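You operate a simulated robot arm through the tools that you are given. There is no shell and no other tool. Be economical: measure what you need, move in short steps, check, and stop when the job is done.

You run a simulated robot arm. Do the job below in one go: nothing can be reset, and whatever is moved stays where it is left.

JOB
Dry the white plate, wipe up the flour and stand the teal cup on the plate.
Fine: plate first, with the blue pad, which goes back.
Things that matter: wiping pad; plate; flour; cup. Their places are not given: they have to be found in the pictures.

Only the result counts: the job must be done as asked and must still hold three seconds after the hand-in. Knocking over, shifting, dropping, spilling or breaking anything else fails it.

ROBOT AND FRAMES
A 7-joint arm with a two-finger parallel gripper, fixed in place. Base frame: the origin is at the foot of the arm, x ahead of it, y to its left, z up; the work surface is at about z = 0.86. Units: m, degrees, N and s.
With the tool pointing down near the work surface it reaches from about 0.3 to 0.7 m from the base axis. Its first joint turns from -66.0 to 66.0 degrees. Payload 1.57 kg.
The tool frame sits at the grasp point between the pads (the TCP): z along the fingers, y along the line on which they close. The tips reach 0.03 m beyond it. The gripper opens to 0.11 m. The fingers are 0.024 m wide and 0.012 m thick; the gripper's body (0.048 by 0.112 m) begins 0.078 m behind the TCP.
Orientation is that of the tool frame in the base frame, as a unit quaternion [w, x, y, z]. With the fingers straight down and closing along the base's y, the tool's x points along the base's -x, its y along +y and its z along -z.

CONTROLS
- The arm moves only by the tool apply_moves. Its argument "plan" is a list of rows, each a list of 7 numbers: the turn, a rotation vector about the base's x, y, z in units of 60 degrees (1.0 is 60 degrees), then the shift along the base's x, y, z in units of 300 mm (1.0 is 300 mm), then the finger opening in m, from 0 to 0.11. In form: [[wx, wy, wz, dx, dy, dz, grip], ...]. A call has 1 to 12 rows; each row is the pose to reach, as a shift and turn from the pose commanded when the call began. A call with a number of a shift or a turn outside -1 to 1 is refused whole. Rows are played at 5 a second. More than 0.05 m and 8.6 degrees between two rows, or a gripper value outside its range, and nothing of the call is played. A pose out of reach is approached as far as the arm can. The call stops where the force on the tool passes 40 N (or 10 N more than at its start, if that is more) or the arm is blocked; 0.2 s more then pass. Each finger travels about 0.108 m/s and halts on what it meets, pressing with about 38 N; the grip force reading is that of the motor and also rises with nothing between the fingers. The clock runs only during rows and for 0.2 s after the last one: add rows that repeat a pose to give the fingers time. The reply holds the time, the measured pose of the TCP, the force on the tool along the base axes, the opening and the grip force, in the units named above and with some noise.
- Cameras (640 x 400 px; columns grow to the right, rows downward): "scene" is fixed at [0.1409, -0.4055, 1.3891]; the picture's right is [0.81, -0.59, 0.00], its down [-0.43, -0.59, -0.68] and it looks along [0.40, 0.55, -0.73] (base axes); focal length 242 px, centre (320, 200). "wrist" rides on the gripper at [-0.036, 0, -0.08] in the tool frame; the picture's right is [0.00, -1.00, 0.00], its down [0.97, 0.00, -0.24] and it looks along [0.24, 0.00, 0.97] (tool axes); focal length 218 px, centre (320, 200).
- get_image(camera): a new picture of that camera. No time passes.
- probe_pixels(camera, pixels): there is no depth. For up to 12 entries [column, row, z] of the newest picture of that camera ("zoom" is the newest enlarged one), the place [x, y] in the base frame at which the ray of that pixel passes the height z, good to about 0.002 m, but the place of the scene camera against the robot may be out by one fixed shift of up to 0.025 m in any direction. No time passes.
- close_up(camera, box): a new picture of the part [left, top, right, bottom] of that camera's present view, enlarged. No time passes.
- close_job(): hands the job in; it is judged then, once.

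Go step by step. Measure first, check grasps and placings, and put right what went wrong. The budget is 80 turns and 46 pictures, counting those below and the enlarged ones. Unless the task says otherwise, let go and move clear before handing in, and close with one line.

The tools are called after "Call:" as a command line: name --pt "numbers of a row" for each row, then --argument value for the rest, lists and objects as JSON in quotes. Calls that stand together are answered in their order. apply_moves: Moves the arm, as the interface text tells. Its arguments: {"type":"object","properties":{"plan":{"type":"array","items":{"type":"array","items":{"type":"number"}}}},"required":["plan"]} The other tools are called the same way: get_image (camera) takes a picture; probe_pixels (camera, pixels) gives the place at which the rays of pixels pass given heights; close_up (camera, box) takes an enlarged picture of a part of a camera's view; close_job () hands the job in.

At the start:

```text
clock: 0.0
ee_pos: [0.4255, -0.0432, 1.1691]
orientation: [0.0, 0.0, 1.0, 0.0]
wrist_force: [0.3, -0.2, 0.8]
gripper_width: 0.1101
finger_force: 0.1
```

scene: 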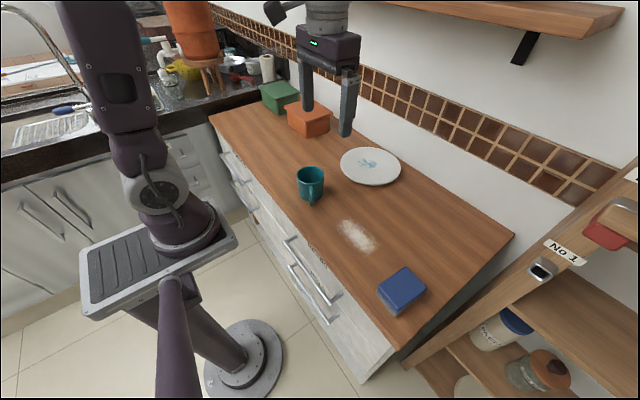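
wrist: 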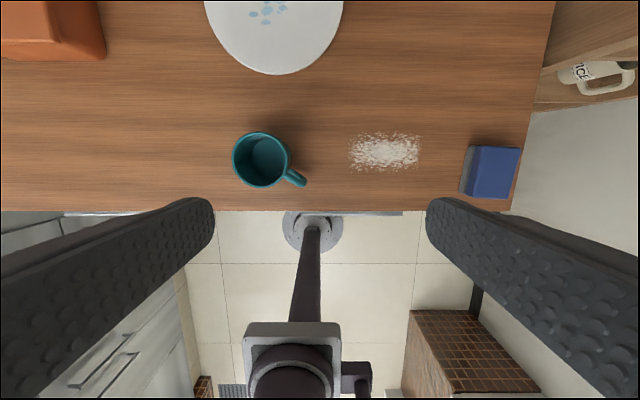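

The wrist view shows the plate near (273,20), the cup near (262,160), the flour near (386,152) and the blue pad near (490,170). I'll enlarge these and probe their positions.

Call:
close_up --camera "scene" --box '[240, 60, 480, 330]'

Call:
close_up --camera "wrist" --box '[200, 0, 540, 212]'

Call:
probe_pixels --camera "wrist" --pixels '[[273, 74, 0.87], [204, 3, 0.87], [344, 3, 0.87], [262, 160, 0.94], [262, 185, 0.86], [350, 152, 0.86], [421, 152, 0.86], [386, 133, 0.86], [386, 172, 0.86], [459, 195, 0.86], [475, 147, 0.9], [515, 198, 0.9]]'

Call:
probe_pixels --camera "scene" --pixels '[[340, 165, 0.87], [401, 168, 0.87], [371, 147, 0.87], [368, 186, 0.87], [311, 172, 0.94], [356, 235, 0.86], [403, 268, 0.9], [425, 287, 0.9], [391, 306, 0.9], [378, 288, 0.9]]'

```text
1.48 times, centred on (360, 195) of scene
```

zoom: 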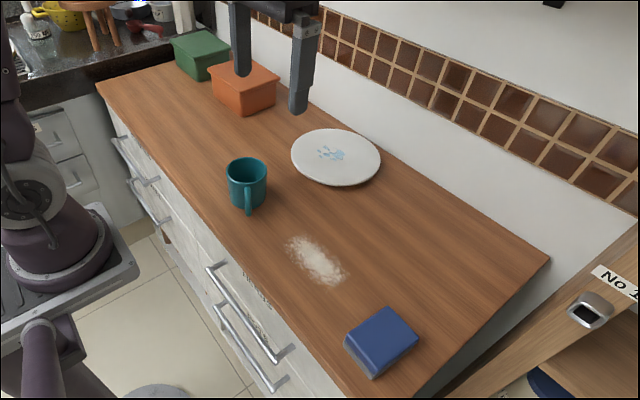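

```text
1.88 times, centred on (370, 106) of wrist
```

zoom: 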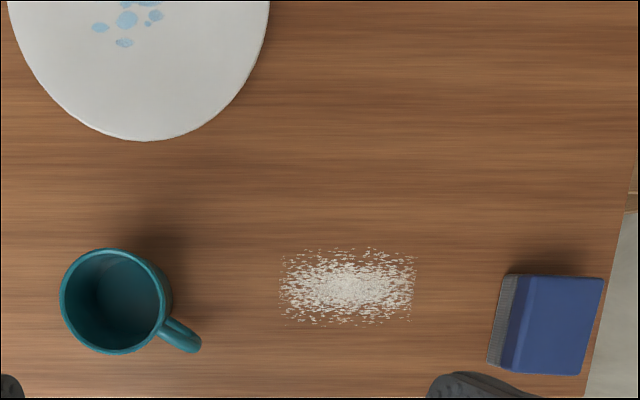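

```text
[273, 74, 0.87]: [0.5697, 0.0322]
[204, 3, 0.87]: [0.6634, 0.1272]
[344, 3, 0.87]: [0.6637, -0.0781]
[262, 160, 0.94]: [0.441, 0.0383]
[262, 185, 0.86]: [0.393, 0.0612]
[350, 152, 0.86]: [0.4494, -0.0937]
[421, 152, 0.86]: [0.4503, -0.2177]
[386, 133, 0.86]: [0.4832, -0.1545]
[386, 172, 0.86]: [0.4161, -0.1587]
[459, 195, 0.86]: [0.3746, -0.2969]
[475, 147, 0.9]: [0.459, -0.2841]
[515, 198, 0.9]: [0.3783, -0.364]
```

```text
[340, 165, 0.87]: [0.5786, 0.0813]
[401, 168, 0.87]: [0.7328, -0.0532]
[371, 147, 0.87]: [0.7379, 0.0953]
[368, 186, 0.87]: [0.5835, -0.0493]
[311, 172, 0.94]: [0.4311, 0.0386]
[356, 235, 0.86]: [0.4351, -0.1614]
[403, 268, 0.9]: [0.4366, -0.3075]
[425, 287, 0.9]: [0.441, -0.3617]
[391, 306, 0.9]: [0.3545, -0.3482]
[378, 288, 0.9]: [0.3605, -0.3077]
```

The blue pad's top face spans about x 0.378–0.459, y −0.284 to −0.364, and its grey sponge side is underneath. The plate is only partly visible, so I'm moving over it for a full view.

Call:
apply_moves --pt "0 0 0 0.15 0.06 0 0.11" --pt "0 0 0 0.3 0.12 0 0.11" --pt "0 0 0 0.45 0.18 0 0.11" --pt "0 0 0 0.6 0.22 0 0.11" --pt "0 0 0 0.7 0.22 0 0.11" --pt "0 0 0 0.7 0.22 0 0.11"

Call:
get_image --camera "wrist"

```text
clock: 1.4
ee_pos: [0.6241, 0.0204, 1.1605]
orientation: [-0.001, 0.0, 1.0, 0.0]
wrist_force: [0.0, -0.7, -0.1]
gripper_width: 0.1101
finger_force: 0.1
out of reach, approached as far as the arm can: row 5, 6
```

```text
41 pictures are left
```

wrist: 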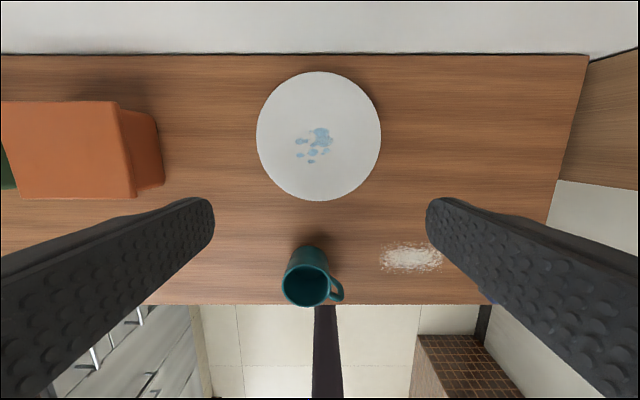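

Call:
probe_pixels --camera "wrist" --pixels '[[319, 70, 0.872], [319, 201, 0.872], [256, 135, 0.872], [382, 135, 0.872], [295, 142, 0.868], [334, 133, 0.868], [321, 127, 0.868], [312, 164, 0.868], [298, 155, 0.868], [165, 180, 0.86], [379, 258, 0.86], [443, 258, 0.86]]'

Call:
close_up --camera "wrist" --box '[250, 60, 390, 210]'

```text
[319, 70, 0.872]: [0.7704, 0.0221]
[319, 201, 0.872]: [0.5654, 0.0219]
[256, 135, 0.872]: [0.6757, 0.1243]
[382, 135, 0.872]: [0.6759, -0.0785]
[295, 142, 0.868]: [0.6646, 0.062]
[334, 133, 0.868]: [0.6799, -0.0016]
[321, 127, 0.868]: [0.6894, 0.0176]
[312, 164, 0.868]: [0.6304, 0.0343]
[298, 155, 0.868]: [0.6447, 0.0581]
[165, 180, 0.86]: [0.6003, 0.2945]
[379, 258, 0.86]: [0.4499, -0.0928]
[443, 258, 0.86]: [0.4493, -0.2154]
```

```text
2.67 times, centred on (320, 135) of wrist
```

zoom: 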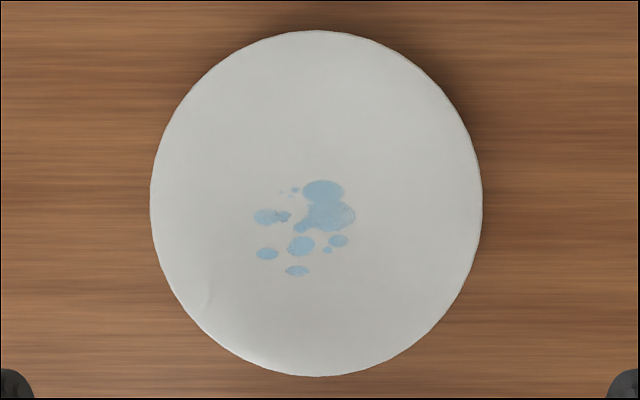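

The plate is centred at about (0.668, 0.022) with radius 0.10, and the wet patch covers x 0.63–0.695, y 0–0.062. Next I go over the pad for a close look.

Call:
apply_moves --pt "0 0 0 -0.1 -0.12 0 0.11" --pt "0 0 0 -0.2 -0.24 0 0.11" --pt "0 0 0 -0.3 -0.36 0 0.11" --pt "0 0 0 -0.4 -0.48 0 0.11" --pt "0 0 0 -0.5 -0.6 0 0.11" --pt "0 0 0 -0.6 -0.72 0 0.11" --pt "0 0 0 -0.7 -0.84 0 0.11" --pt "0 0 0 -0.73 -0.96 -0.1 0.11" --pt "0 0 0 -0.73 -1 -0.2 0.11" --pt "0 0 0 -0.73 -1 -0.3 0.11" --pt "0 0 0 -0.73 -1 -0.3 0.11"

Call:
get_image --camera "wrist"

```text
clock: 3.8
ee_pos: [0.4035, -0.2794, 1.0714]
orientation: [-0.001, 0.0, 1.0, 0.0]
wrist_force: [0.5, 1.4, 0.4]
gripper_width: 0.11
finger_force: 0.0
```

```text
39 pictures are left
```

wrist: 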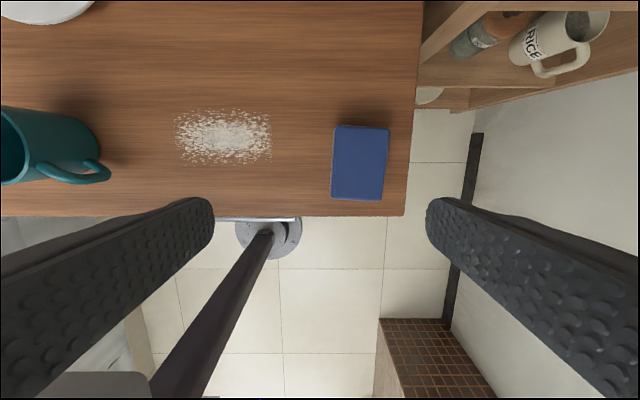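

The pad's blue top is at corners (334,125), (389,128), (385,201), (331,195), and two views put the top at about z 0.90. I'll probe it there for centre and yaw.

Call:
probe_pixels --camera "wrist" --pixels '[[334, 125, 0.9], [389, 128, 0.9], [385, 201, 0.9], [331, 195, 0.9], [415, 100, 0.86], [405, 215, 0.86]]'

Call:
close_up --camera "wrist" --box '[300, 100, 430, 220]'

Call:
close_up --camera "scene" --box '[360, 250, 440, 330]'

```text
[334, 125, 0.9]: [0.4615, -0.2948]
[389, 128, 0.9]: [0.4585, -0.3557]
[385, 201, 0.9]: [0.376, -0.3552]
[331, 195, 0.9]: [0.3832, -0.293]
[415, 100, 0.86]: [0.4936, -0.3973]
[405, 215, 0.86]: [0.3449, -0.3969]
```

```text
3.33 times, centred on (365, 160) of wrist
```

zoom: 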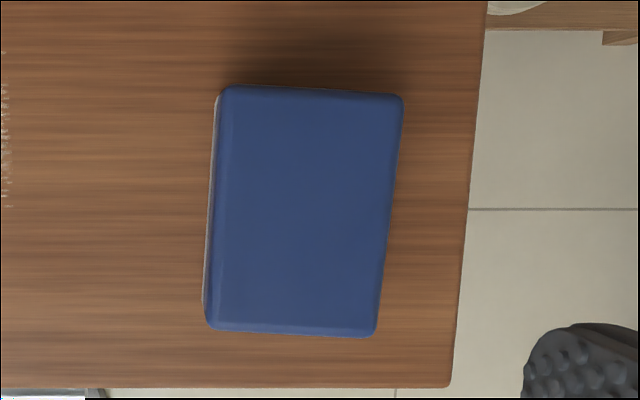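

```text
5.00 times, centred on (400, 290) of scene
```

zoom: 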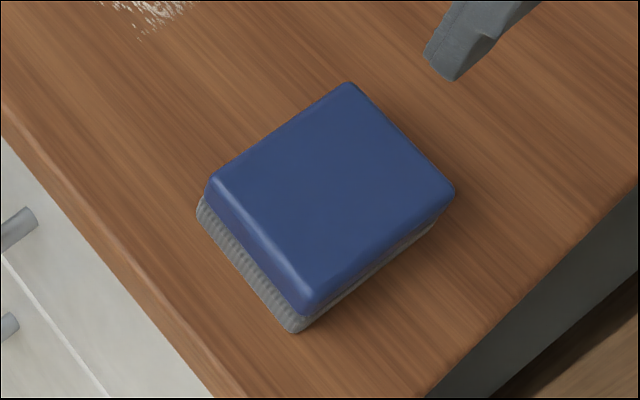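

The pad is centred near (0.420, −0.325), 0.062 wide in y, about 2° clockwise, with its top at z 0.90 and the grey sponge as the bottom third. I'll align over it and descend part way.

Call:
apply_moves --pt "0 0 -0.033 0.055 -0.152 0 0.11" --pt "0 0 -0.033 0.055 -0.152 -0.15 0.11" --pt "0 0 -0.033 0.055 -0.152 -0.3 0.11" --pt "0 0 -0.033 0.055 -0.152 -0.4 0.11" --pt "0 0 -0.033 0.055 -0.152 -0.4 0.11" --pt "0 0 -0.033 0.055 -0.152 -0.4 0.11"

Call:
get_image --camera "wrist"

```text
clock: 5.2
ee_pos: [0.4194, -0.3245, 0.951]
orientation: [0.0, 0.017, 1.0, 0.0]
wrist_force: [0.1, -0.5, 0.1]
gripper_width: 0.1102
finger_force: 0.1
```

```text
36 pictures are left
```

wrist: 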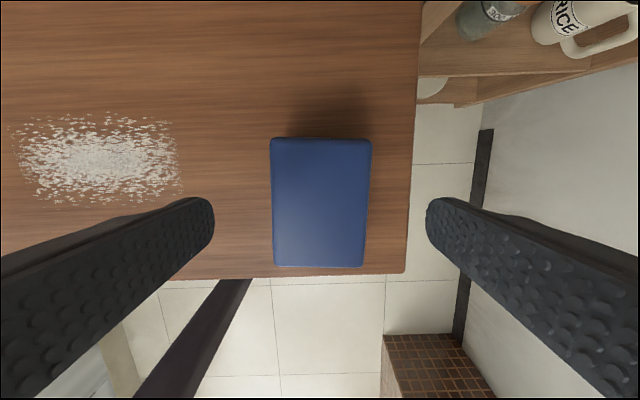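

The pad sits centred between the fingers (cols 271–370). I'll descend 45 mm and close.

Call:
apply_moves --pt "0 0 0 0 0 -0.08 0.11" --pt "0 0 0 0 0 -0.15 0.11" --pt "0 0 0 0 0 -0.15 0.11" --pt "0 0 0 0 0 -0.15 0.08" --pt "0 0 0 0 0 -0.15 0.06" --pt "0 0 0 0 0 -0.15 0.04" --pt "0 0 0 0 0 -0.15 0.04" --pt "0 0 0 0 0 -0.15 0.04"

Call:
close_up --camera "scene" --box '[340, 210, 460, 330]'

```text
clock: 7.0
ee_pos: [0.4195, -0.3245, 0.905]
orientation: [0.0, 0.018, 1.0, 0.0]
wrist_force: [1.0, 0.9, -0.8]
gripper_width: 0.061
finger_force: 38.3
```

```text
3.33 times, centred on (400, 270) of scene
```

zoom: 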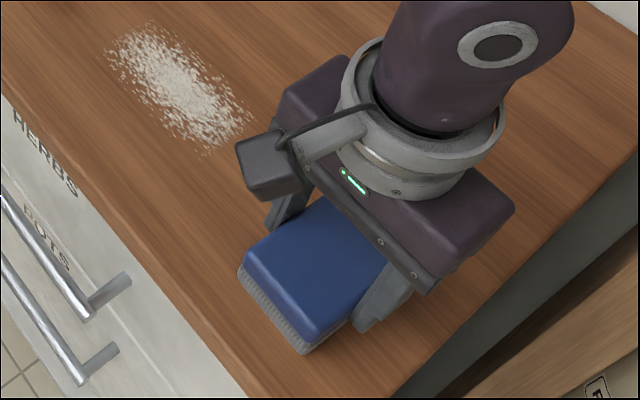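

The grip holds at 0.061 m. I'll lift and carry the pad toward the plate.

Call:
apply_moves --pt "0 0 0 0 0 0.1 0.04" --pt "0 0 0 0 0 0.25 0.04" --pt "0 0 0 0 0 0.4 0.04" --pt "0 0 0 0.08 0.125 0.4 0.04" --pt "0 0 0 0.16 0.25 0.4 0.04" --pt "0 0 0 0.24 0.375 0.4 0.04" --pt "0 0 0 0.32 0.5 0.4 0.04" --pt "0 0 0 0.4 0.625 0.4 0.04" --pt "0 0 0 0.48 0.75 0.4 0.04" --pt "0 0 0 0.56 0.875 0.4 0.04" --pt "0 0 0 0.64 1.0 0.4 0.04" --pt "0 0 0 0.64 1.0 0.4 0.04"

Call:
get_image --camera "wrist"

```text
clock: 9.6
ee_pos: [0.6108, -0.0247, 1.0252]
orientation: [0.001, 0.018, 1.0, 0.0]
wrist_force: [-0.6, -0.4, -1.1]
gripper_width: 0.0606
finger_force: 38.2
```

```text
34 pictures are left
```

wrist: 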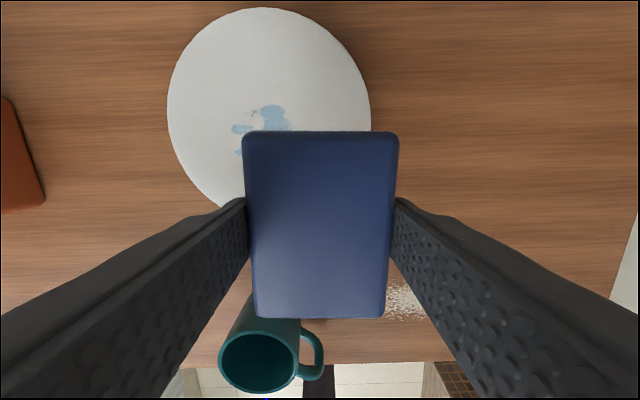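

The wet patch is just ahead-left of the held pad. I'll move above it and come down to slightly above the plate.

Call:
apply_moves --pt "0 0 0 0.09 0.09 0 0.04" --pt "0 0 0 0.14 0.183 -0.05 0.04" --pt "0 0 0 0.14 0.183 -0.17 0.04" --pt "0 0 0 0.14 0.183 -0.28 0.04" --pt "0 0 0 0.14 0.183 -0.333 0.04" --pt "0 0 0 0.14 0.183 -0.333 0.04"

Call:
close_up --camera "scene" --box '[310, 110, 430, 210]'

```text
clock: 11.0
ee_pos: [0.656, 0.0295, 0.9261]
orientation: [0.0, 0.018, 1.0, 0.0]
wrist_force: [-0.4, 0.6, -0.6]
gripper_width: 0.0607
finger_force: 37.9
```

```text
4.00 times, centred on (370, 160) of scene
```

zoom: 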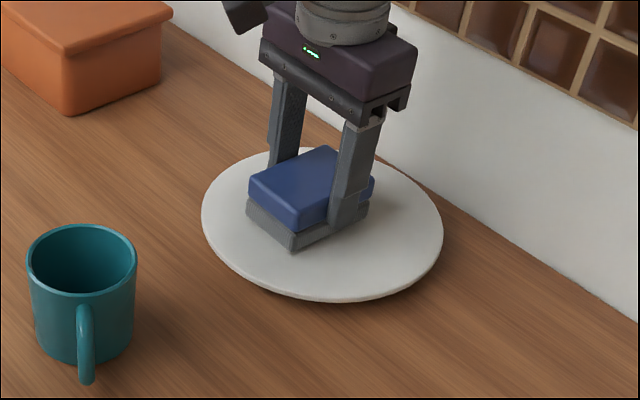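

The pad hovers over the wet patch. I'll lower it in small steps and watch the force.

Call:
apply_moves --pt "0 0 0 0 0 -0.01 0.04" --pt "0 0 0 0 0 -0.02 0.04" --pt "0 0 0 0 0 -0.02 0.04"

```text
clock: 11.8
ee_pos: [0.6576, 0.0306, 0.9224]
orientation: [0.002, 0.018, 1.0, 0.0]
wrist_force: [0.1, -3.5, 31.0]
gripper_width: 0.061
finger_force: 38.3
```

Contact came at 31 N, which is firm. I'll ease off 1.5 mm and make short strokes over the patch.

Call:
apply_moves --pt "0 0 0 0 0 0.005 0.04" --pt "0 0 0 -0.03 0 0.005 0.04" --pt "0 0 0 -0.06 0 0.005 0.04" --pt "0 0 0 -0.03 0 0.005 0.04" --pt "0 0 0 0 0 0.005 0.04" --pt "0 0 0 0.03 0 0.005 0.04" --pt "0 0 0 0.05 0 0.005 0.04"

```text
clock: 13.4
ee_pos: [0.6688, 0.0294, 0.9208]
orientation: [0.0, 0.018, 1.0, 0.0]
wrist_force: [-1.0, 0.2, 1.3]
gripper_width: 0.061
finger_force: 37.8
```

The force has dropped to 1.3 N at a lower height, so I need to see whether the plate moved or the drops are gone.

Call:
close_up --camera "scene" --box '[310, 110, 430, 210]'

Call:
get_image --camera "wrist"

```text
4.00 times, centred on (370, 160) of scene
```

zoom: 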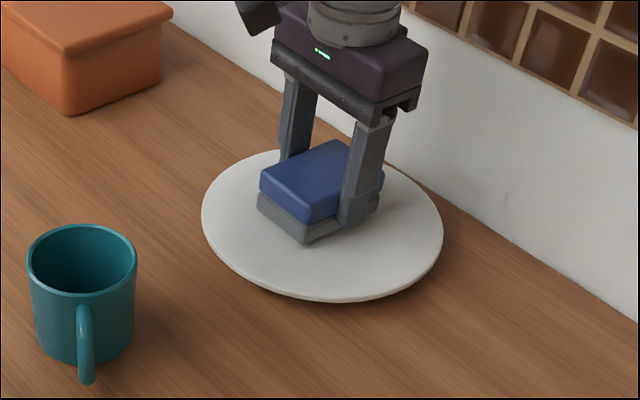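

```text
31 pictures are left
```

wrist: 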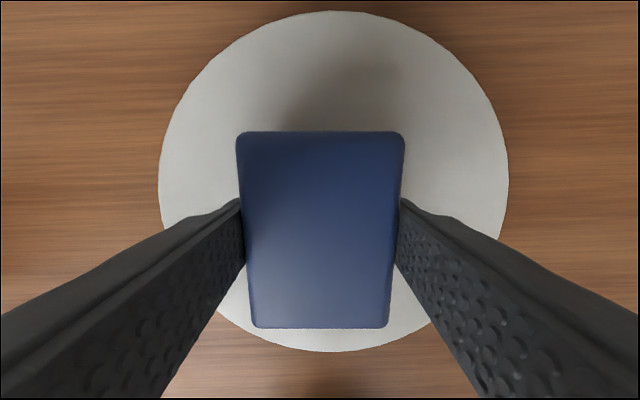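

The plate hasn't moved. I'll return toward the patch centre and press 1.2 mm lower to regain light contact.

Call:
apply_moves --pt "0 0 0 -0.02 0 -0.004 0.04" --pt "0 0 0 -0.04 0 -0.007 0.04" --pt "0 0 0 -0.04 0 -0.007 0.04"

```text
clock: 14.2
ee_pos: [0.6587, 0.0313, 0.9198]
orientation: [0.002, 0.017, 1.0, 0.0]
wrist_force: [6.0, 0.9, 17.6]
gripper_width: 0.0611
finger_force: 37.7
```

Contact is now a steady 17 N. I'll stroke in x and y over the patch at this height.

Call:
apply_moves --pt "0 0 0 -0.04 0 0 0.04" --pt "0 0 0 -0.08 0 0 0.04" --pt "0 0 0 -0.04 0.04 0 0.04" --pt "0 0 0 0 0.05 0 0.04" --pt "0 0 0 0.05 0.04 0 0.04" --pt "0 0 0 0.07 0 0 0.04" --pt "0 0 0 0.04 -0.04 0 0.04" --pt "0 0 0 0 -0.06 0 0.04" --pt "0 0 0 -0.05 -0.04 0 0.04" --pt "0 0 0 0 0 0 0.04"

```text
clock: 16.4
ee_pos: [0.657, 0.0313, 0.9194]
orientation: [-0.001, 0.018, 1.0, 0.0]
wrist_force: [-4.4, -5.3, 17.4]
gripper_width: 0.0609
finger_force: 38.2
```

Contact held at 17 N through the strokes. I'll lift straight up and back away to look at the plate.

Call:
apply_moves --pt "0 0 0 0 0 0.07 0.04" --pt "0 0 0 0 0 0.2 0.04" --pt "0 0 0 -0.1 -0.05 0.33 0.04" --pt "0 0 0 -0.24 -0.12 0.36 0.04" --pt "0 0 0 -0.3 -0.2 0.36 0.04" --pt "0 0 0 -0.3 -0.3 0.36 0.04" --pt "0 0 0 -0.3 -0.3 0.36 0.04"

Call:
get_image --camera "wrist"

Call:
close_up --camera "scene" --box '[310, 110, 430, 210]'

```text
refused: row 3 steps farther than a row can; nothing moved
```

```text
30 pictures are left
```

wrist: 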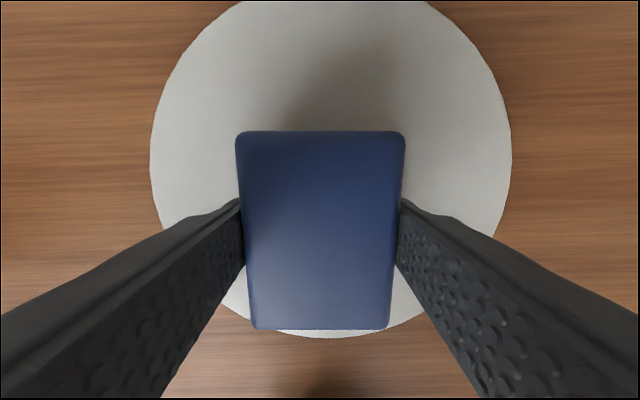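

```text
4.00 times, centred on (370, 160) of scene
```

zoom: 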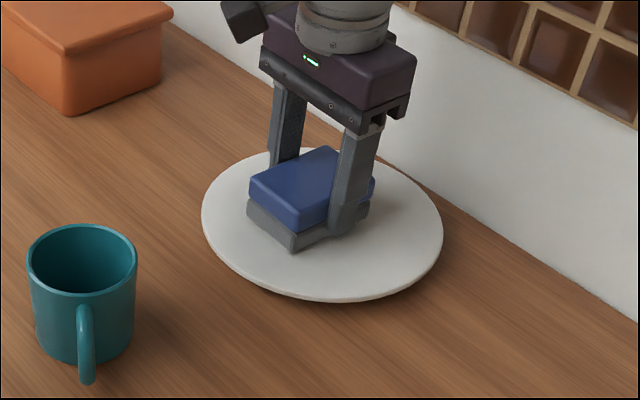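

That call was refused because one step was too large, so nothing moved. I'll resend it with smaller steps.

Call:
apply_moves --pt "0 0 0 0 0 0.07 0.04" --pt "0 0 0 0 0 0.2 0.04" --pt "0 0 0 0 0 0.33 0.04" --pt "0 0 0 -0.12 -0.06 0.36 0.04" --pt "0 0 0 -0.22 -0.16 0.36 0.04" --pt "0 0 0 -0.3 -0.28 0.36 0.04" --pt "0 0 0 -0.35 -0.35 0.36 0.04" --pt "0 0 0 -0.35 -0.35 0.36 0.04"

Call:
get_image --camera "wrist"

Call:
close_up --camera "scene" --box '[310, 110, 430, 210]'

```text
clock: 18.2
ee_pos: [0.5537, -0.0745, 1.0276]
orientation: [0.001, 0.017, 1.0, 0.0]
wrist_force: [-0.6, 0.7, -1.0]
gripper_width: 0.0608
finger_force: 38.1
```

```text
28 pictures are left
```

wrist: 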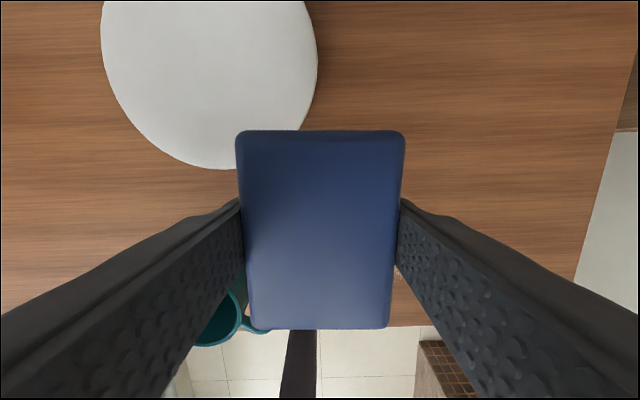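

```text
4.00 times, centred on (370, 160) of scene
```

zoom: 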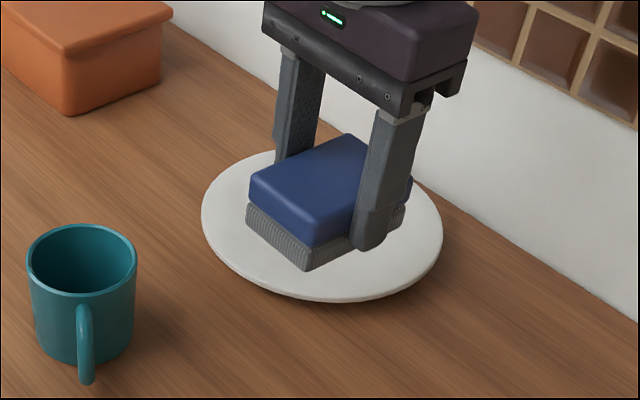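

The visible plate is dry and unmoved. Now to the flour, at x 0.416–0.483 and y −0.218 to −0.093, lowering the pad at its left end.

Call:
apply_moves --pt "0 0 0 -0.12 -0.03 0 0.04" --pt "0 0 0 -0.24 -0.06 0 0.04" --pt "0 0 0 -0.346 -0.09 0 0.04" --pt "0 0 0 -0.346 -0.09 -0.13 0.04" --pt "0 0 0 -0.346 -0.09 -0.26 0.04" --pt "0 0 0 -0.346 -0.09 -0.36 0.04" --pt "0 0 0 -0.346 -0.09 -0.39 0.04" --pt "0 0 0 -0.346 -0.09 -0.39 0.04"

```text
clock: 20.0
ee_pos: [0.449, -0.1005, 0.913]
orientation: [0.0, 0.017, 1.0, 0.0]
wrist_force: [-0.1, 0.2, -0.6]
gripper_width: 0.0609
finger_force: 37.6
```

No contact yet at 0.913. I'll keep lowering gently.

Call:
apply_moves --pt "0 0 0 0 0 -0.01 0.04" --pt "0 0 0 0 0 -0.02 0.04" --pt "0 0 0 0 0 -0.025 0.04" --pt "0 0 0 0 0 -0.025 0.04"

```text
clock: 21.0
ee_pos: [0.4486, -0.1011, 0.904]
orientation: [0.0, 0.017, 1.0, -0.001]
wrist_force: [-0.1, 0.1, 0.3]
gripper_width: 0.0609
finger_force: 38.1
```

Call:
apply_moves --pt "0 0 0 0 0 -0.005 0.04" --pt "0 0 0 0 0 -0.008 0.04" --pt "0 0 0 0 0 -0.008 0.04"

```text
clock: 21.8
ee_pos: [0.4489, -0.1015, 0.9005]
orientation: [0.0, 0.018, 1.0, -0.001]
wrist_force: [-0.6, 0.0, -1.2]
gripper_width: 0.0612
finger_force: 37.9
```

Still no contact at 0.9005, so the pad has slid up a little in the grip. I'll keep going in small steps.

Call:
apply_moves --pt "0 0 0 0 0 -0.005 0.04" --pt "0 0 0 0 0 -0.007 0.04" --pt "0 0 0 0 0 -0.007 0.04"

```text
clock: 22.6
ee_pos: [0.4487, -0.1021, 0.8994]
orientation: [0.001, 0.017, 1.0, -0.001]
wrist_force: [-3.6, 3.7, 35.6]
gripper_width: 0.0608
finger_force: 38.3
```

There is contact at 0.8994 with 36 N. I'll ease off slightly and sweep the pad along y across the flour.

Call:
apply_moves --pt "0 0 0 0 0 0.002 0.04" --pt "0 0 0 0 -0.05 0.002 0.04" --pt "0 0 0 0 -0.1 0.002 0.04" --pt "0 0 0 0 -0.15 0.002 0.04" --pt "0 0 0 0 -0.2 0.002 0.04" --pt "0 0 0 0 -0.25 0.002 0.04"

```text
clock: 24.0
ee_pos: [0.4492, -0.1763, 0.9003]
orientation: [0.001, 0.018, 1.0, 0.0]
wrist_force: [0.2, 0.5, -0.8]
gripper_width: 0.0608
finger_force: 38.2
```

Contact was lost on the ease-off. I'll press 0.9 mm lower here and check.

Call:
apply_moves --pt "0 0 0 0 0 -0.003 0.04" --pt "0 0 0 0 -0.03 -0.003 0.04" --pt "0 0 0 0 -0.05 -0.003 0.04"

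```text
clock: 24.8
ee_pos: [0.4496, -0.1918, 0.8985]
orientation: [0.001, 0.016, 1.0, 0.0]
wrist_force: [1.7, 7.1, 16.6]
gripper_width: 0.061
finger_force: 37.9
```

Contact is good at 16.6 N. I'll sweep the full length there and back with a small x offset each way.

Call:
apply_moves --pt "0 0 0 0 -0.06 0 0.04" --pt "0 0 0 0 -0.12 0 0.04" --pt "0 0 0 0.03 -0.12 0 0.04" --pt "0 0 0 0.03 -0.04 0 0.04" --pt "0 0 0 0.03 0.04 0 0.04" --pt "0 0 0 0.03 0.12 0 0.04" --pt "0 0 0 0.03 0.2 0 0.04" --pt "0 0 0 0.03 0.28 0 0.04" --pt "0 0 0 0.03 0.35 0 0.04" --pt "0 0 0 -0.03 0.35 0 0.04" --pt "0 0 0 -0.03 0.28 0 0.04" --pt "0 0 0 -0.03 0.2 0 0.04"

Call:
apply_moves --pt "0 0 0 0 -0.08 0 0.04" --pt "0 0 0 0 -0.16 0 0.04" --pt "0 0 0 0 -0.24 0 0.04" --pt "0 0 0 0 -0.31 0 0.04" --pt "0 0 0 0.03 -0.31 0 0.04"

Call:
apply_moves --pt "0 0 0 0 0 0.1 0.04" --pt "0 0 0 0 0 0.25 0.04" --pt "0 0 0 0 0 0.4 0.04" --pt "0 0 0 0 0 0.4 0.04"

Call:
get_image --camera "scene"

Call:
get_image --camera "wrist"

```text
clock: 25.2
ee_pos: [0.4482, -0.2088, 0.899]
orientation: [0.001, 0.018, 1.0, 0.0]
wrist_force: [-2.1, -0.5, 11.6]
gripper_width: 0.0607
finger_force: 37.9
stopped in row 2: the force on the tool passed its limit (the readings are from after the stop); the commanded pose is now the measured one
```

```text
clock: 26.4
ee_pos: [0.4579, -0.3024, 0.8995]
orientation: [0.001, 0.018, 1.0, -0.001]
wrist_force: [-0.9, -1.5, 2.6]
gripper_width: 0.061
finger_force: 37.7
```

```text
clock: 27.4
ee_pos: [0.4584, -0.302, 1.0181]
orientation: [0.002, 0.017, 1.0, 0.0]
wrist_force: [-0.1, 0.3, -0.7]
gripper_width: 0.0607
finger_force: 38.0
```

```text
26 pictures are left
```

scene: 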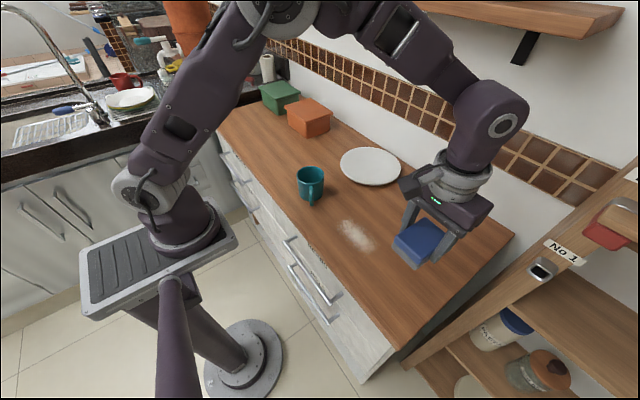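

```text
25 pictures are left
```

wrist: 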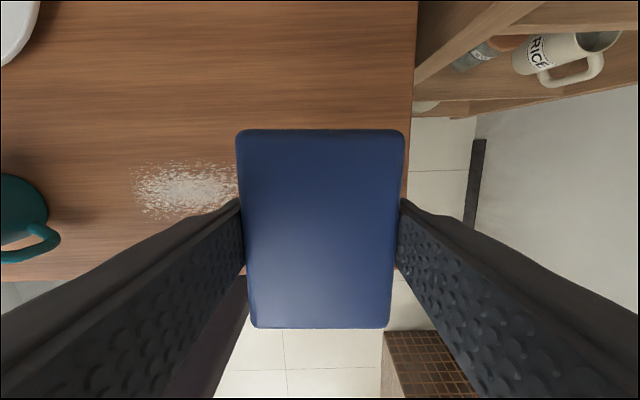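

The flour at (356,235) in the scene view is fainter but still there, because most passes lost contact and one stopped at the force limit. The plate looks dry. I'll go back to the left end of the flour and repeat with slower steps, one call at a time.

Call:
apply_moves --pt "0 0 0 -0.02 0.15 0 0.04" --pt "0 0 0 -0.03 0.3 0 0.04" --pt "0 0 0 -0.03 0.45 0 0.04" --pt "0 0 0 -0.03 0.6 0 0.04" --pt "0 0 0 -0.03 0.667 -0.1 0.04" --pt "0 0 0 -0.03 0.667 -0.23 0.04" --pt "0 0 0 -0.03 0.667 -0.33 0.04" --pt "0 0 0 -0.03 0.667 -0.385 0.04" --pt "0 0 0 -0.03 0.667 -0.385 0.04"

```text
clock: 29.4
ee_pos: [0.4494, -0.1015, 0.9043]
orientation: [0.001, 0.018, 1.0, 0.001]
wrist_force: [0.8, -0.1, -1.4]
gripper_width: 0.061
finger_force: 37.9
```

Call:
apply_moves --pt "0 0 0 0 0 -0.012 0.04" --pt "0 0 0 0 0 -0.016 0.04" --pt "0 0 0 0 0 -0.018 0.04" --pt "0 0 0 0 0 -0.018 0.04"

```text
clock: 30.3
ee_pos: [0.4494, -0.0999, 0.8985]
orientation: [0.002, 0.017, 1.0, 0.001]
wrist_force: [-3.9, 1.5, 14.1]
gripper_width: 0.0607
finger_force: 38.0
stopped in row 4: the force on the tool passed its limit (the readings are from after the stop); the commanded pose is now the measured one
```

Contact is 14 N at 0.8985. I'll sweep slowly toward −y.

Call:
apply_moves --pt "0 0 0 0 -0.04 0 0.04" --pt "0 0 0 0 -0.08 0 0.04" --pt "0 0 0 0 -0.12 0 0.04" --pt "0 0 0 0 -0.16 0 0.04" --pt "0 0 0 0 -0.2 0 0.04" --pt "0 0 0 0 -0.24 0 0.04" --pt "0 0 0 0 -0.28 0 0.04" --pt "0 0 0 0 -0.32 0 0.04" --pt "0 0 0 0 -0.36 0 0.04" --pt "0 0 0 0 -0.4 0 0.04"

```text
clock: 32.2
ee_pos: [0.4487, -0.2, 0.8994]
orientation: [0.003, 0.016, 1.0, 0.0]
wrist_force: [-0.5, 0.1, 8.3]
gripper_width: 0.061
finger_force: 37.8
stopped in row 9: the force on the tool passed its limit (the readings are from after the stop); the commanded pose is now the measured one
```

That swept to y −0.20 in contact before a force peak. I'll reverse the stroke.

Call:
apply_moves --pt "0 0 0 0 0.03 -0.001 0.04" --pt "0 0 0 0 0.06 -0.001 0.04" --pt "0 0 0 0 0.1 -0.001 0.04" --pt "0 0 0 0 0.14 -0.001 0.04" --pt "0 0 0 0 0.18 -0.001 0.04" --pt "0 0 0 0 0.22 -0.001 0.04" --pt "0 0 0 0 0.26 -0.001 0.04" --pt "0 0 0 0 0.3 -0.001 0.04" --pt "0 0 0 0 0.34 -0.001 0.04" --pt "0 0 0 0 0.37 -0.001 0.04"

Call:
close_up --camera "scene" --box '[300, 190, 420, 280]'

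```text
clock: 33.0
ee_pos: [0.4509, -0.176, 0.8993]
orientation: [0.005, 0.017, 1.0, -0.002]
wrist_force: [-1.8, 0.9, 11.8]
gripper_width: 0.0609
finger_force: 38.0
stopped in row 3: the force on the tool passed its limit (the readings are from after the stop); the commanded pose is now the measured one
```

```text
4.44 times, centred on (360, 235) of scene
```

zoom: 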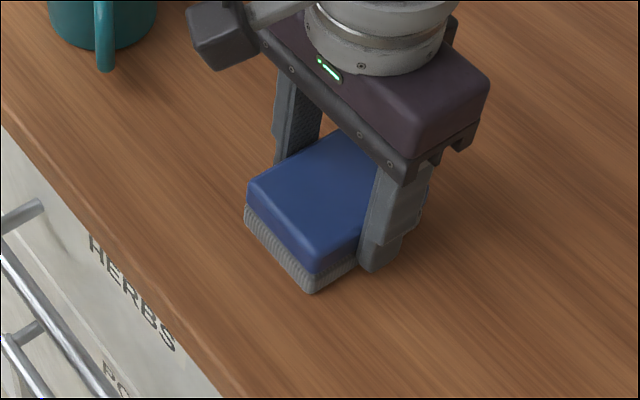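

The visible counter around the pad is clean. I'll lift and shift toward the pad's home spot to see the whole patch.

Call:
apply_moves --pt "0 0 0 0 0 0.1 0.04" --pt "0 0 0 0 0 0.25 0.04" --pt "0 0 0 0 0 0.4 0.04" --pt "0 0 0 -0.03 -0.15 0.4 0.04" --pt "0 0 0 -0.06 -0.3 0.4 0.04" --pt "0 0 0 -0.105 -0.45 0.4 0.04" --pt "0 0 0 -0.105 -0.495 0.4 0.04" --pt "0 0 0 -0.105 -0.495 0.4 0.04"

Call:
get_image --camera "wrist"

Call:
close_up --camera "scene" --box '[300, 130, 440, 280]'

```text
clock: 34.8
ee_pos: [0.4185, -0.326, 1.0188]
orientation: [0.004, 0.017, 1.0, -0.002]
wrist_force: [0.5, 0.1, -0.3]
gripper_width: 0.0608
finger_force: 37.8
```

```text
23 pictures are left
```

wrist: 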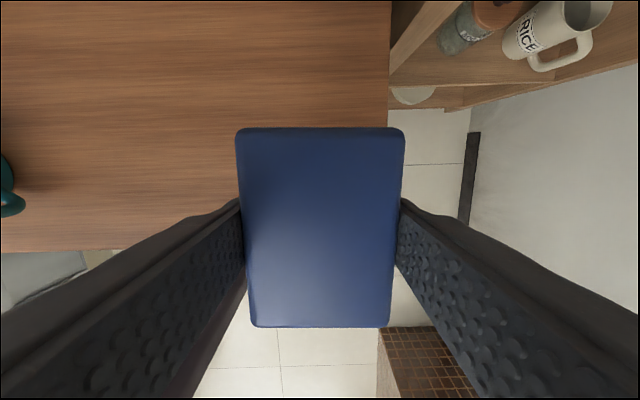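

```text
2.67 times, centred on (370, 205) of scene
```

zoom: 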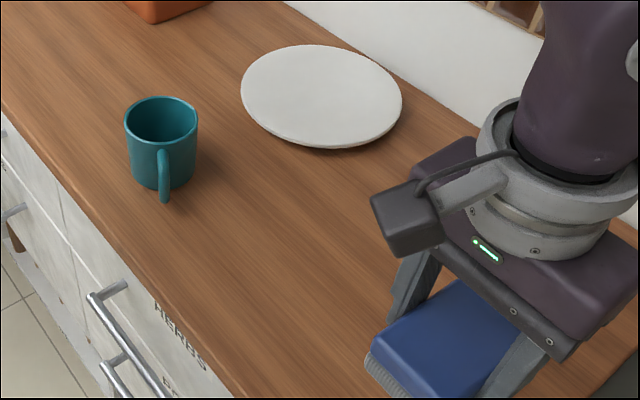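

The flour is gone and the plate is clean and in place. I'll lower the pad back to its original spot at (0.4195, −0.3245).

Call:
apply_moves --pt "0 0 0 0.003 0.005 -0.12 0.04" --pt "0 0 0 0.003 0.005 -0.25 0.04" --pt "0 0 0 0.003 0.005 -0.34 0.04" --pt "0 0 0 0.003 0.005 -0.375 0.04" --pt "0 0 0 0.003 0.005 -0.39 0.04" --pt "0 0 0 0.003 0.005 -0.393 0.04" --pt "0 0 0 0.003 0.005 -0.396 0.04"

```text
clock: 36.4
ee_pos: [0.4198, -0.3228, 0.8989]
orientation: [0.004, 0.017, 1.0, -0.001]
wrist_force: [-0.7, 1.3, 4.9]
gripper_width: 0.0612
finger_force: 37.6
```

The pad touches at 4.9 N, in position. I'll release and rise.

Call:
apply_moves --pt "0 0 0 0 0 0 0.07" --pt "0 0 0 0 0 0 0.09" --pt "0 0 0 0 0 0 0.11" --pt "0 0 0 0 0 0 0.11" --pt "0 0 0 0 0 0.1 0.11" --pt "0 0 0 0 0 0.25 0.11" --pt "0 0 0 0 0 0.4 0.11" --pt "0 0 0 0 0 0.55 0.11" --pt "0 0 0 0 0 0.6 0.11" --pt "0 0 0 0 0 0.6 0.11"

Call:
get_image --camera "wrist"

```text
clock: 38.6
ee_pos: [0.4197, -0.3228, 1.0802]
orientation: [0.004, 0.016, 1.0, -0.001]
wrist_force: [-0.1, -0.7, -0.5]
gripper_width: 0.1103
finger_force: 0.1
```

```text
21 pictures are left
```

wrist: 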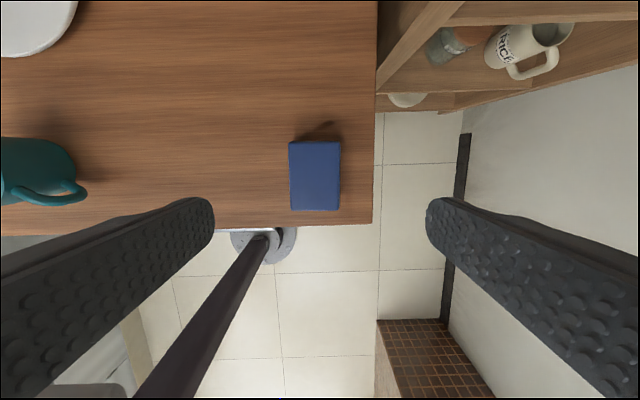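

The pad is flat at its original spot. Now over to the cup for a top view.

Call:
apply_moves --pt "0 0 0.033 0 0.14 0.1 0.11" --pt "0 0 0.033 0 0.28 0.1 0.11" --pt "0 0 0.033 0 0.42 0.1 0.11" --pt "0 0 0.033 0 0.56 0.1 0.11" --pt "0 0 0.033 0 0.7 0.1 0.11" --pt "0 0 0.033 0 0.84 0.1 0.11" --pt "0 0 0.033 0 0.98 0.1 0.11" --pt "0 0 0.033 0 0.98 0.1 0.11"

Call:
get_image --camera "wrist"

Call:
close_up --camera "scene" --box '[280, 140, 420, 220]'

```text
refused: row 1 steps farther than a row can; nothing moved
```

```text
20 pictures are left
```

wrist: 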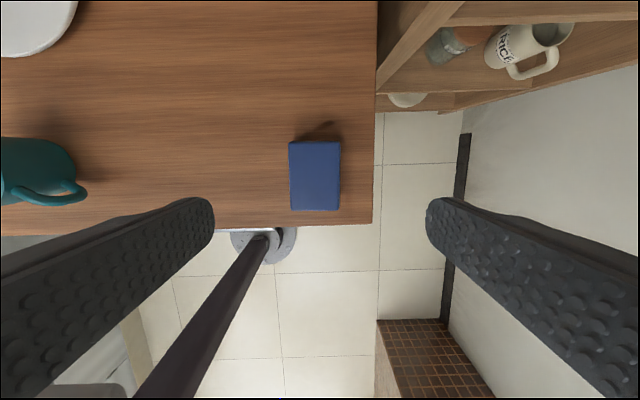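

```text
4.57 times, centred on (350, 180) of scene
```

zoom: 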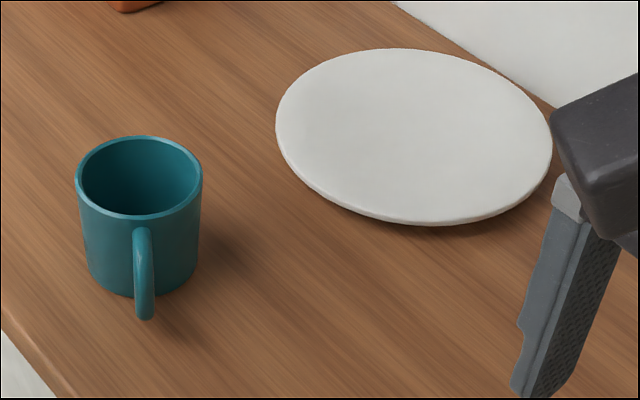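

The plate is clean, but the move was refused for one oversized step. I'll resend it with the rise spread out.

Call:
apply_moves --pt "0 0 0.033 0 0.1 0.05 0.11" --pt "0 0 0.033 0 0.22 0.1 0.11" --pt "0 0 0.033 0 0.36 0.1 0.11" --pt "0 0 0.033 0 0.5 0.1 0.11" --pt "0 0 0.033 0 0.64 0.1 0.11" --pt "0 0 0.033 0 0.78 0.1 0.11" --pt "0 0 0.033 0 0.9 0.1 0.11" --pt "0 0 0.033 0 1.0 0.1 0.11" --pt "0 0 0.033 0 1.0 0.1 0.11"

Call:
get_image --camera "wrist"

```text
clock: 40.6
ee_pos: [0.4194, -0.0221, 1.1092]
orientation: [0.004, -0.001, 1.0, -0.001]
wrist_force: [-0.1, 0.0, -0.3]
gripper_width: 0.1097
finger_force: 0.1
```

```text
18 pictures are left
```

wrist: 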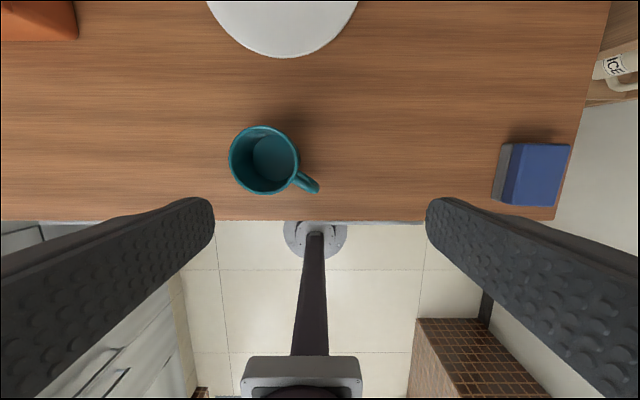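

The cup's rim is centred near (264,160) and its handle points to (312,187), toward −y and slightly −x. I'll probe it at several heights in both cameras to fix its height and place.

Call:
close_up --camera "wrist" --box '[210, 110, 340, 210]'

Call:
close_up --camera "scene" --box '[285, 150, 345, 215]'

Call:
probe_pixels --camera "scene" --pixels '[[310.4, 175.2, 0.93], [310.4, 175.2, 0.94], [310.4, 175.2, 0.95], [310.4, 175.2, 0.96], [310.8, 193.6, 0.86]]'

Call:
probe_pixels --camera "wrist" --pixels '[[264, 160, 0.93], [264, 160, 0.95], [229, 160, 0.94], [299, 160, 0.94], [264, 126, 0.94], [264, 194, 0.94], [272, 159, 0.865]]'

```text
4.00 times, centred on (275, 160) of wrist
```

zoom: 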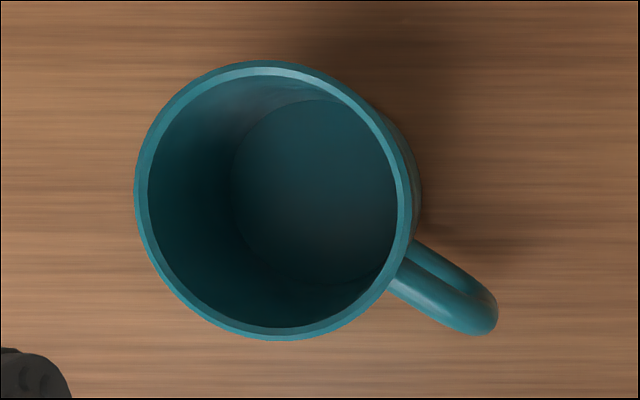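

```text
6.15 times, centred on (315, 182) of scene
```

zoom: 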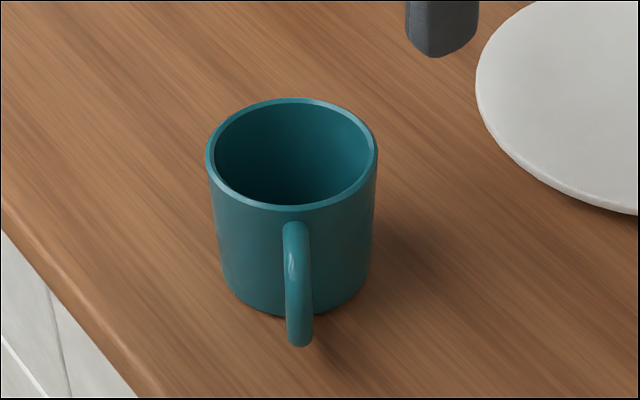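

```text
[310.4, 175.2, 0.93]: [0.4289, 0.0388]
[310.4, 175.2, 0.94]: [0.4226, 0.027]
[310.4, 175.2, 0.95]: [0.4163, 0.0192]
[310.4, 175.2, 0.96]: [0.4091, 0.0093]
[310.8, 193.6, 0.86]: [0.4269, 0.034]
```

```text
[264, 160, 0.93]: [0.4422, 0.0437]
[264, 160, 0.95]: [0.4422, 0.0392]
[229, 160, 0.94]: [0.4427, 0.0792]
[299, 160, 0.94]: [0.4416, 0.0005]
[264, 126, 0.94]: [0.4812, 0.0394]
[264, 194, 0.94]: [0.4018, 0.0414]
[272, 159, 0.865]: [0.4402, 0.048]
```

The rim is at about z 0.935, diameter 0.079, centre (0.442, 0.042), with the handle near 237°. I'll turn the hand 50° so the fingers close across the handle, centre over the cup and stop at z 1.0.

Call:
apply_moves --pt "0 0 0.14 0.02 0.05 0 0.11" --pt "0 0 0.28 0.04 0.1 0 0.11" --pt "0 0 0.42 0.06 0.15 0 0.11" --pt "0 0 0.56 0.075 0.214 0 0.11" --pt "0 0 0.7 0.075 0.214 0 0.11" --pt "0 0 0.833 0.075 0.214 0 0.11" --pt "0 0 0.833 0.075 0.214 -0.12 0.11" --pt "0 0 0.833 0.075 0.214 -0.24 0.11" --pt "0 0 0.833 0.075 0.214 -0.36 0.11" --pt "0 0 0.833 0.075 0.214 -0.36 0.11"

Call:
get_image --camera "wrist"

```text
clock: 42.8
ee_pos: [0.4419, 0.042, 0.9995]
orientation: [0.004, -0.423, 0.906, 0.0]
wrist_force: [-0.6, 0.0, -0.3]
gripper_width: 0.1098
finger_force: 0.0
```

```text
15 pictures are left
```

wrist: 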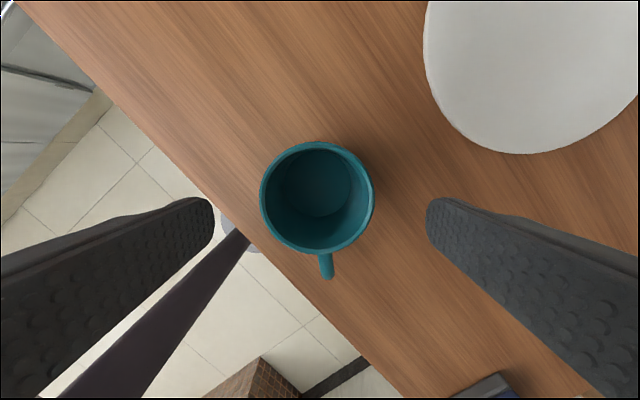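

Call:
probe_pixels --camera "wrist" --pixels '[[317, 198, 0.935], [261, 198, 0.935], [373, 198, 0.935], [313, 185, 0.865]]'

```text
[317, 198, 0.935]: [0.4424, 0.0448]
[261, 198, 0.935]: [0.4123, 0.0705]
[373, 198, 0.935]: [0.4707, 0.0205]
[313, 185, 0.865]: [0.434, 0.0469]
```

The cup is centred at about (0.442, 0.044) between the fingers, with the handle clear at (327,265). I'll descend to z 0.905 and close.

Call:
apply_moves --pt "0 0 0 0 0.005 -0.1 0.11" --pt "0 0 0 0 0.005 -0.2 0.11" --pt "0 0 0 0 0.005 -0.315 0.11" --pt "0 0 0 0 0.005 -0.315 0.11" --pt "0 0 0 0 0.005 -0.315 0.09" --pt "0 0 0 0 0.005 -0.315 0.075" --pt "0 0 0 0 0.005 -0.315 0.06" --pt "0 0 0 0 0.005 -0.315 0.06" --pt "0 0 0 0 0.005 -0.315 0.06"

Call:
close_up --camera "scene" --box '[280, 130, 400, 220]'

```text
clock: 44.8
ee_pos: [0.442, 0.0434, 0.907]
orientation: [0.005, -0.423, 0.906, 0.0]
wrist_force: [-1.0, -0.2, 1.1]
gripper_width: 0.0804
finger_force: 38.1
```

```text
4.44 times, centred on (340, 175) of scene
```

zoom: 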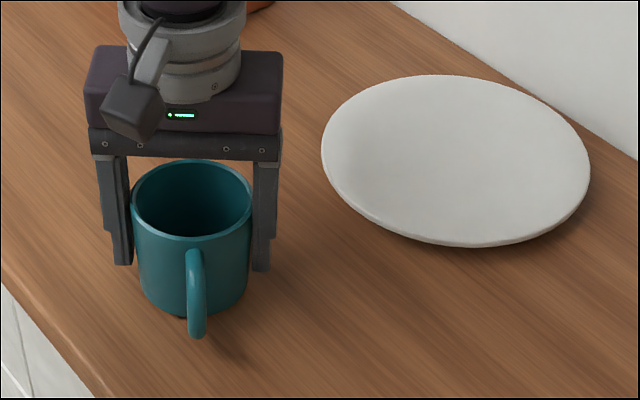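

The cup is held at 0.080 m. I'll lift and carry it over the plate centre.

Call:
apply_moves --pt "0 0 0 0 0 0.08 0.06" --pt "0 0 0 0 0 0.18 0.06" --pt "0 0 0 0 0 0.28 0.06" --pt "0 0 0 0.12 -0.01 0.28 0.06" --pt "0 0 0 0.25 -0.02 0.28 0.06" --pt "0 0 0 0.38 -0.04 0.28 0.06" --pt "0 0 0 0.51 -0.05 0.28 0.06" --pt "0 0 0 0.63 -0.06 0.28 0.06" --pt "0 0 0 0.71 -0.071 0.28 0.06" --pt "0 0 0 0.74 -0.071 0.28 0.06" --pt "0 0 0 0.74 -0.071 0.28 0.06"

Call:
get_image --camera "scene"

```text
clock: 47.2
ee_pos: [0.6637, 0.0222, 0.9909]
orientation: [0.003, -0.424, 0.906, 0.0]
wrist_force: [0.5, 0.0, -0.8]
gripper_width: 0.0801
finger_force: 37.8
```

```text
13 pictures are left
```

scene: 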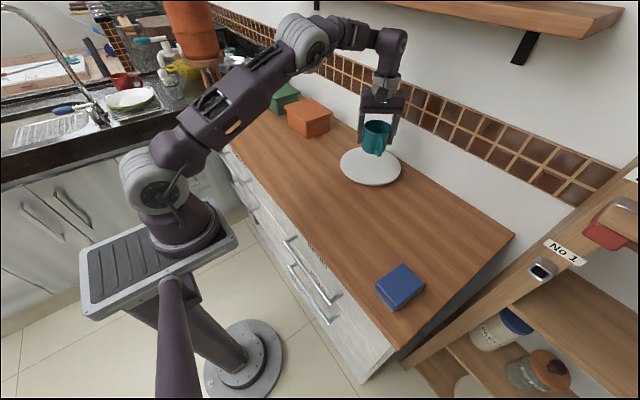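

The cup hangs over the plate. I'll lower to just above the expected contact height of about 0.927.

Call:
apply_moves --pt "0 0 0 0.005 0 -0.08 0.06" --pt "0 0 0 0.005 0 -0.15 0.06" --pt "0 0 0 0.005 0 -0.19 0.06" --pt "0 0 0 0.005 0 -0.2 0.06" --pt "0 0 0 0.005 0 -0.2 0.06"

```text
clock: 48.4
ee_pos: [0.6651, 0.0223, 0.9311]
orientation: [0.004, -0.424, 0.906, -0.001]
wrist_force: [-1.3, -0.4, -2.3]
gripper_width: 0.0803
finger_force: 38.8
```

Call:
apply_moves --pt "0 0 0 0 0 -0.005 0.06" --pt "0 0 0 0 0 -0.009 0.06" --pt "0 0 0 0 0 -0.012 0.06" --pt "0 0 0 0 0 -0.012 0.06"

Call:
close_up --camera "scene" --box '[320, 90, 420, 200]'

```text
clock: 49.4
ee_pos: [0.6667, 0.0223, 0.9277]
orientation: [0.005, -0.423, 0.906, 0.0]
wrist_force: [-0.4, -0.2, -1.2]
gripper_width: 0.0802
finger_force: 37.5
```

```text
3.64 times, centred on (370, 145) of scene
```

zoom: 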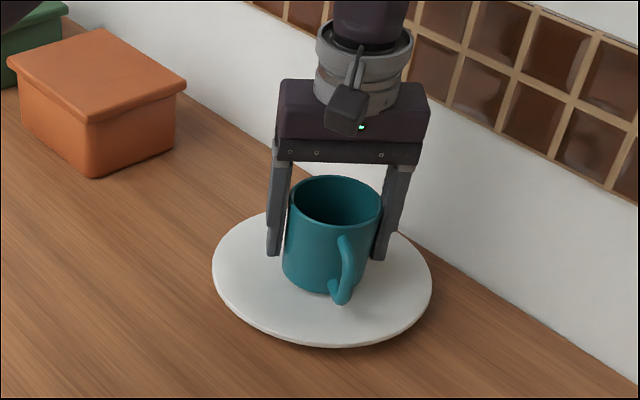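

No contact at 0.9277 yet, though it is close. I'll continue in sub-millimetre steps.

Call:
apply_moves --pt "0 0 0 0 0 -0.003 0.06" --pt "0 0 0 0 0 -0.006 0.06" --pt "0 0 0 0 0 -0.006 0.06"

```text
clock: 50.2
ee_pos: [0.6662, 0.0216, 0.9269]
orientation: [0.004, -0.424, 0.905, -0.001]
wrist_force: [-5.2, 0.8, 18.8]
gripper_width: 0.08
finger_force: 38.3
```

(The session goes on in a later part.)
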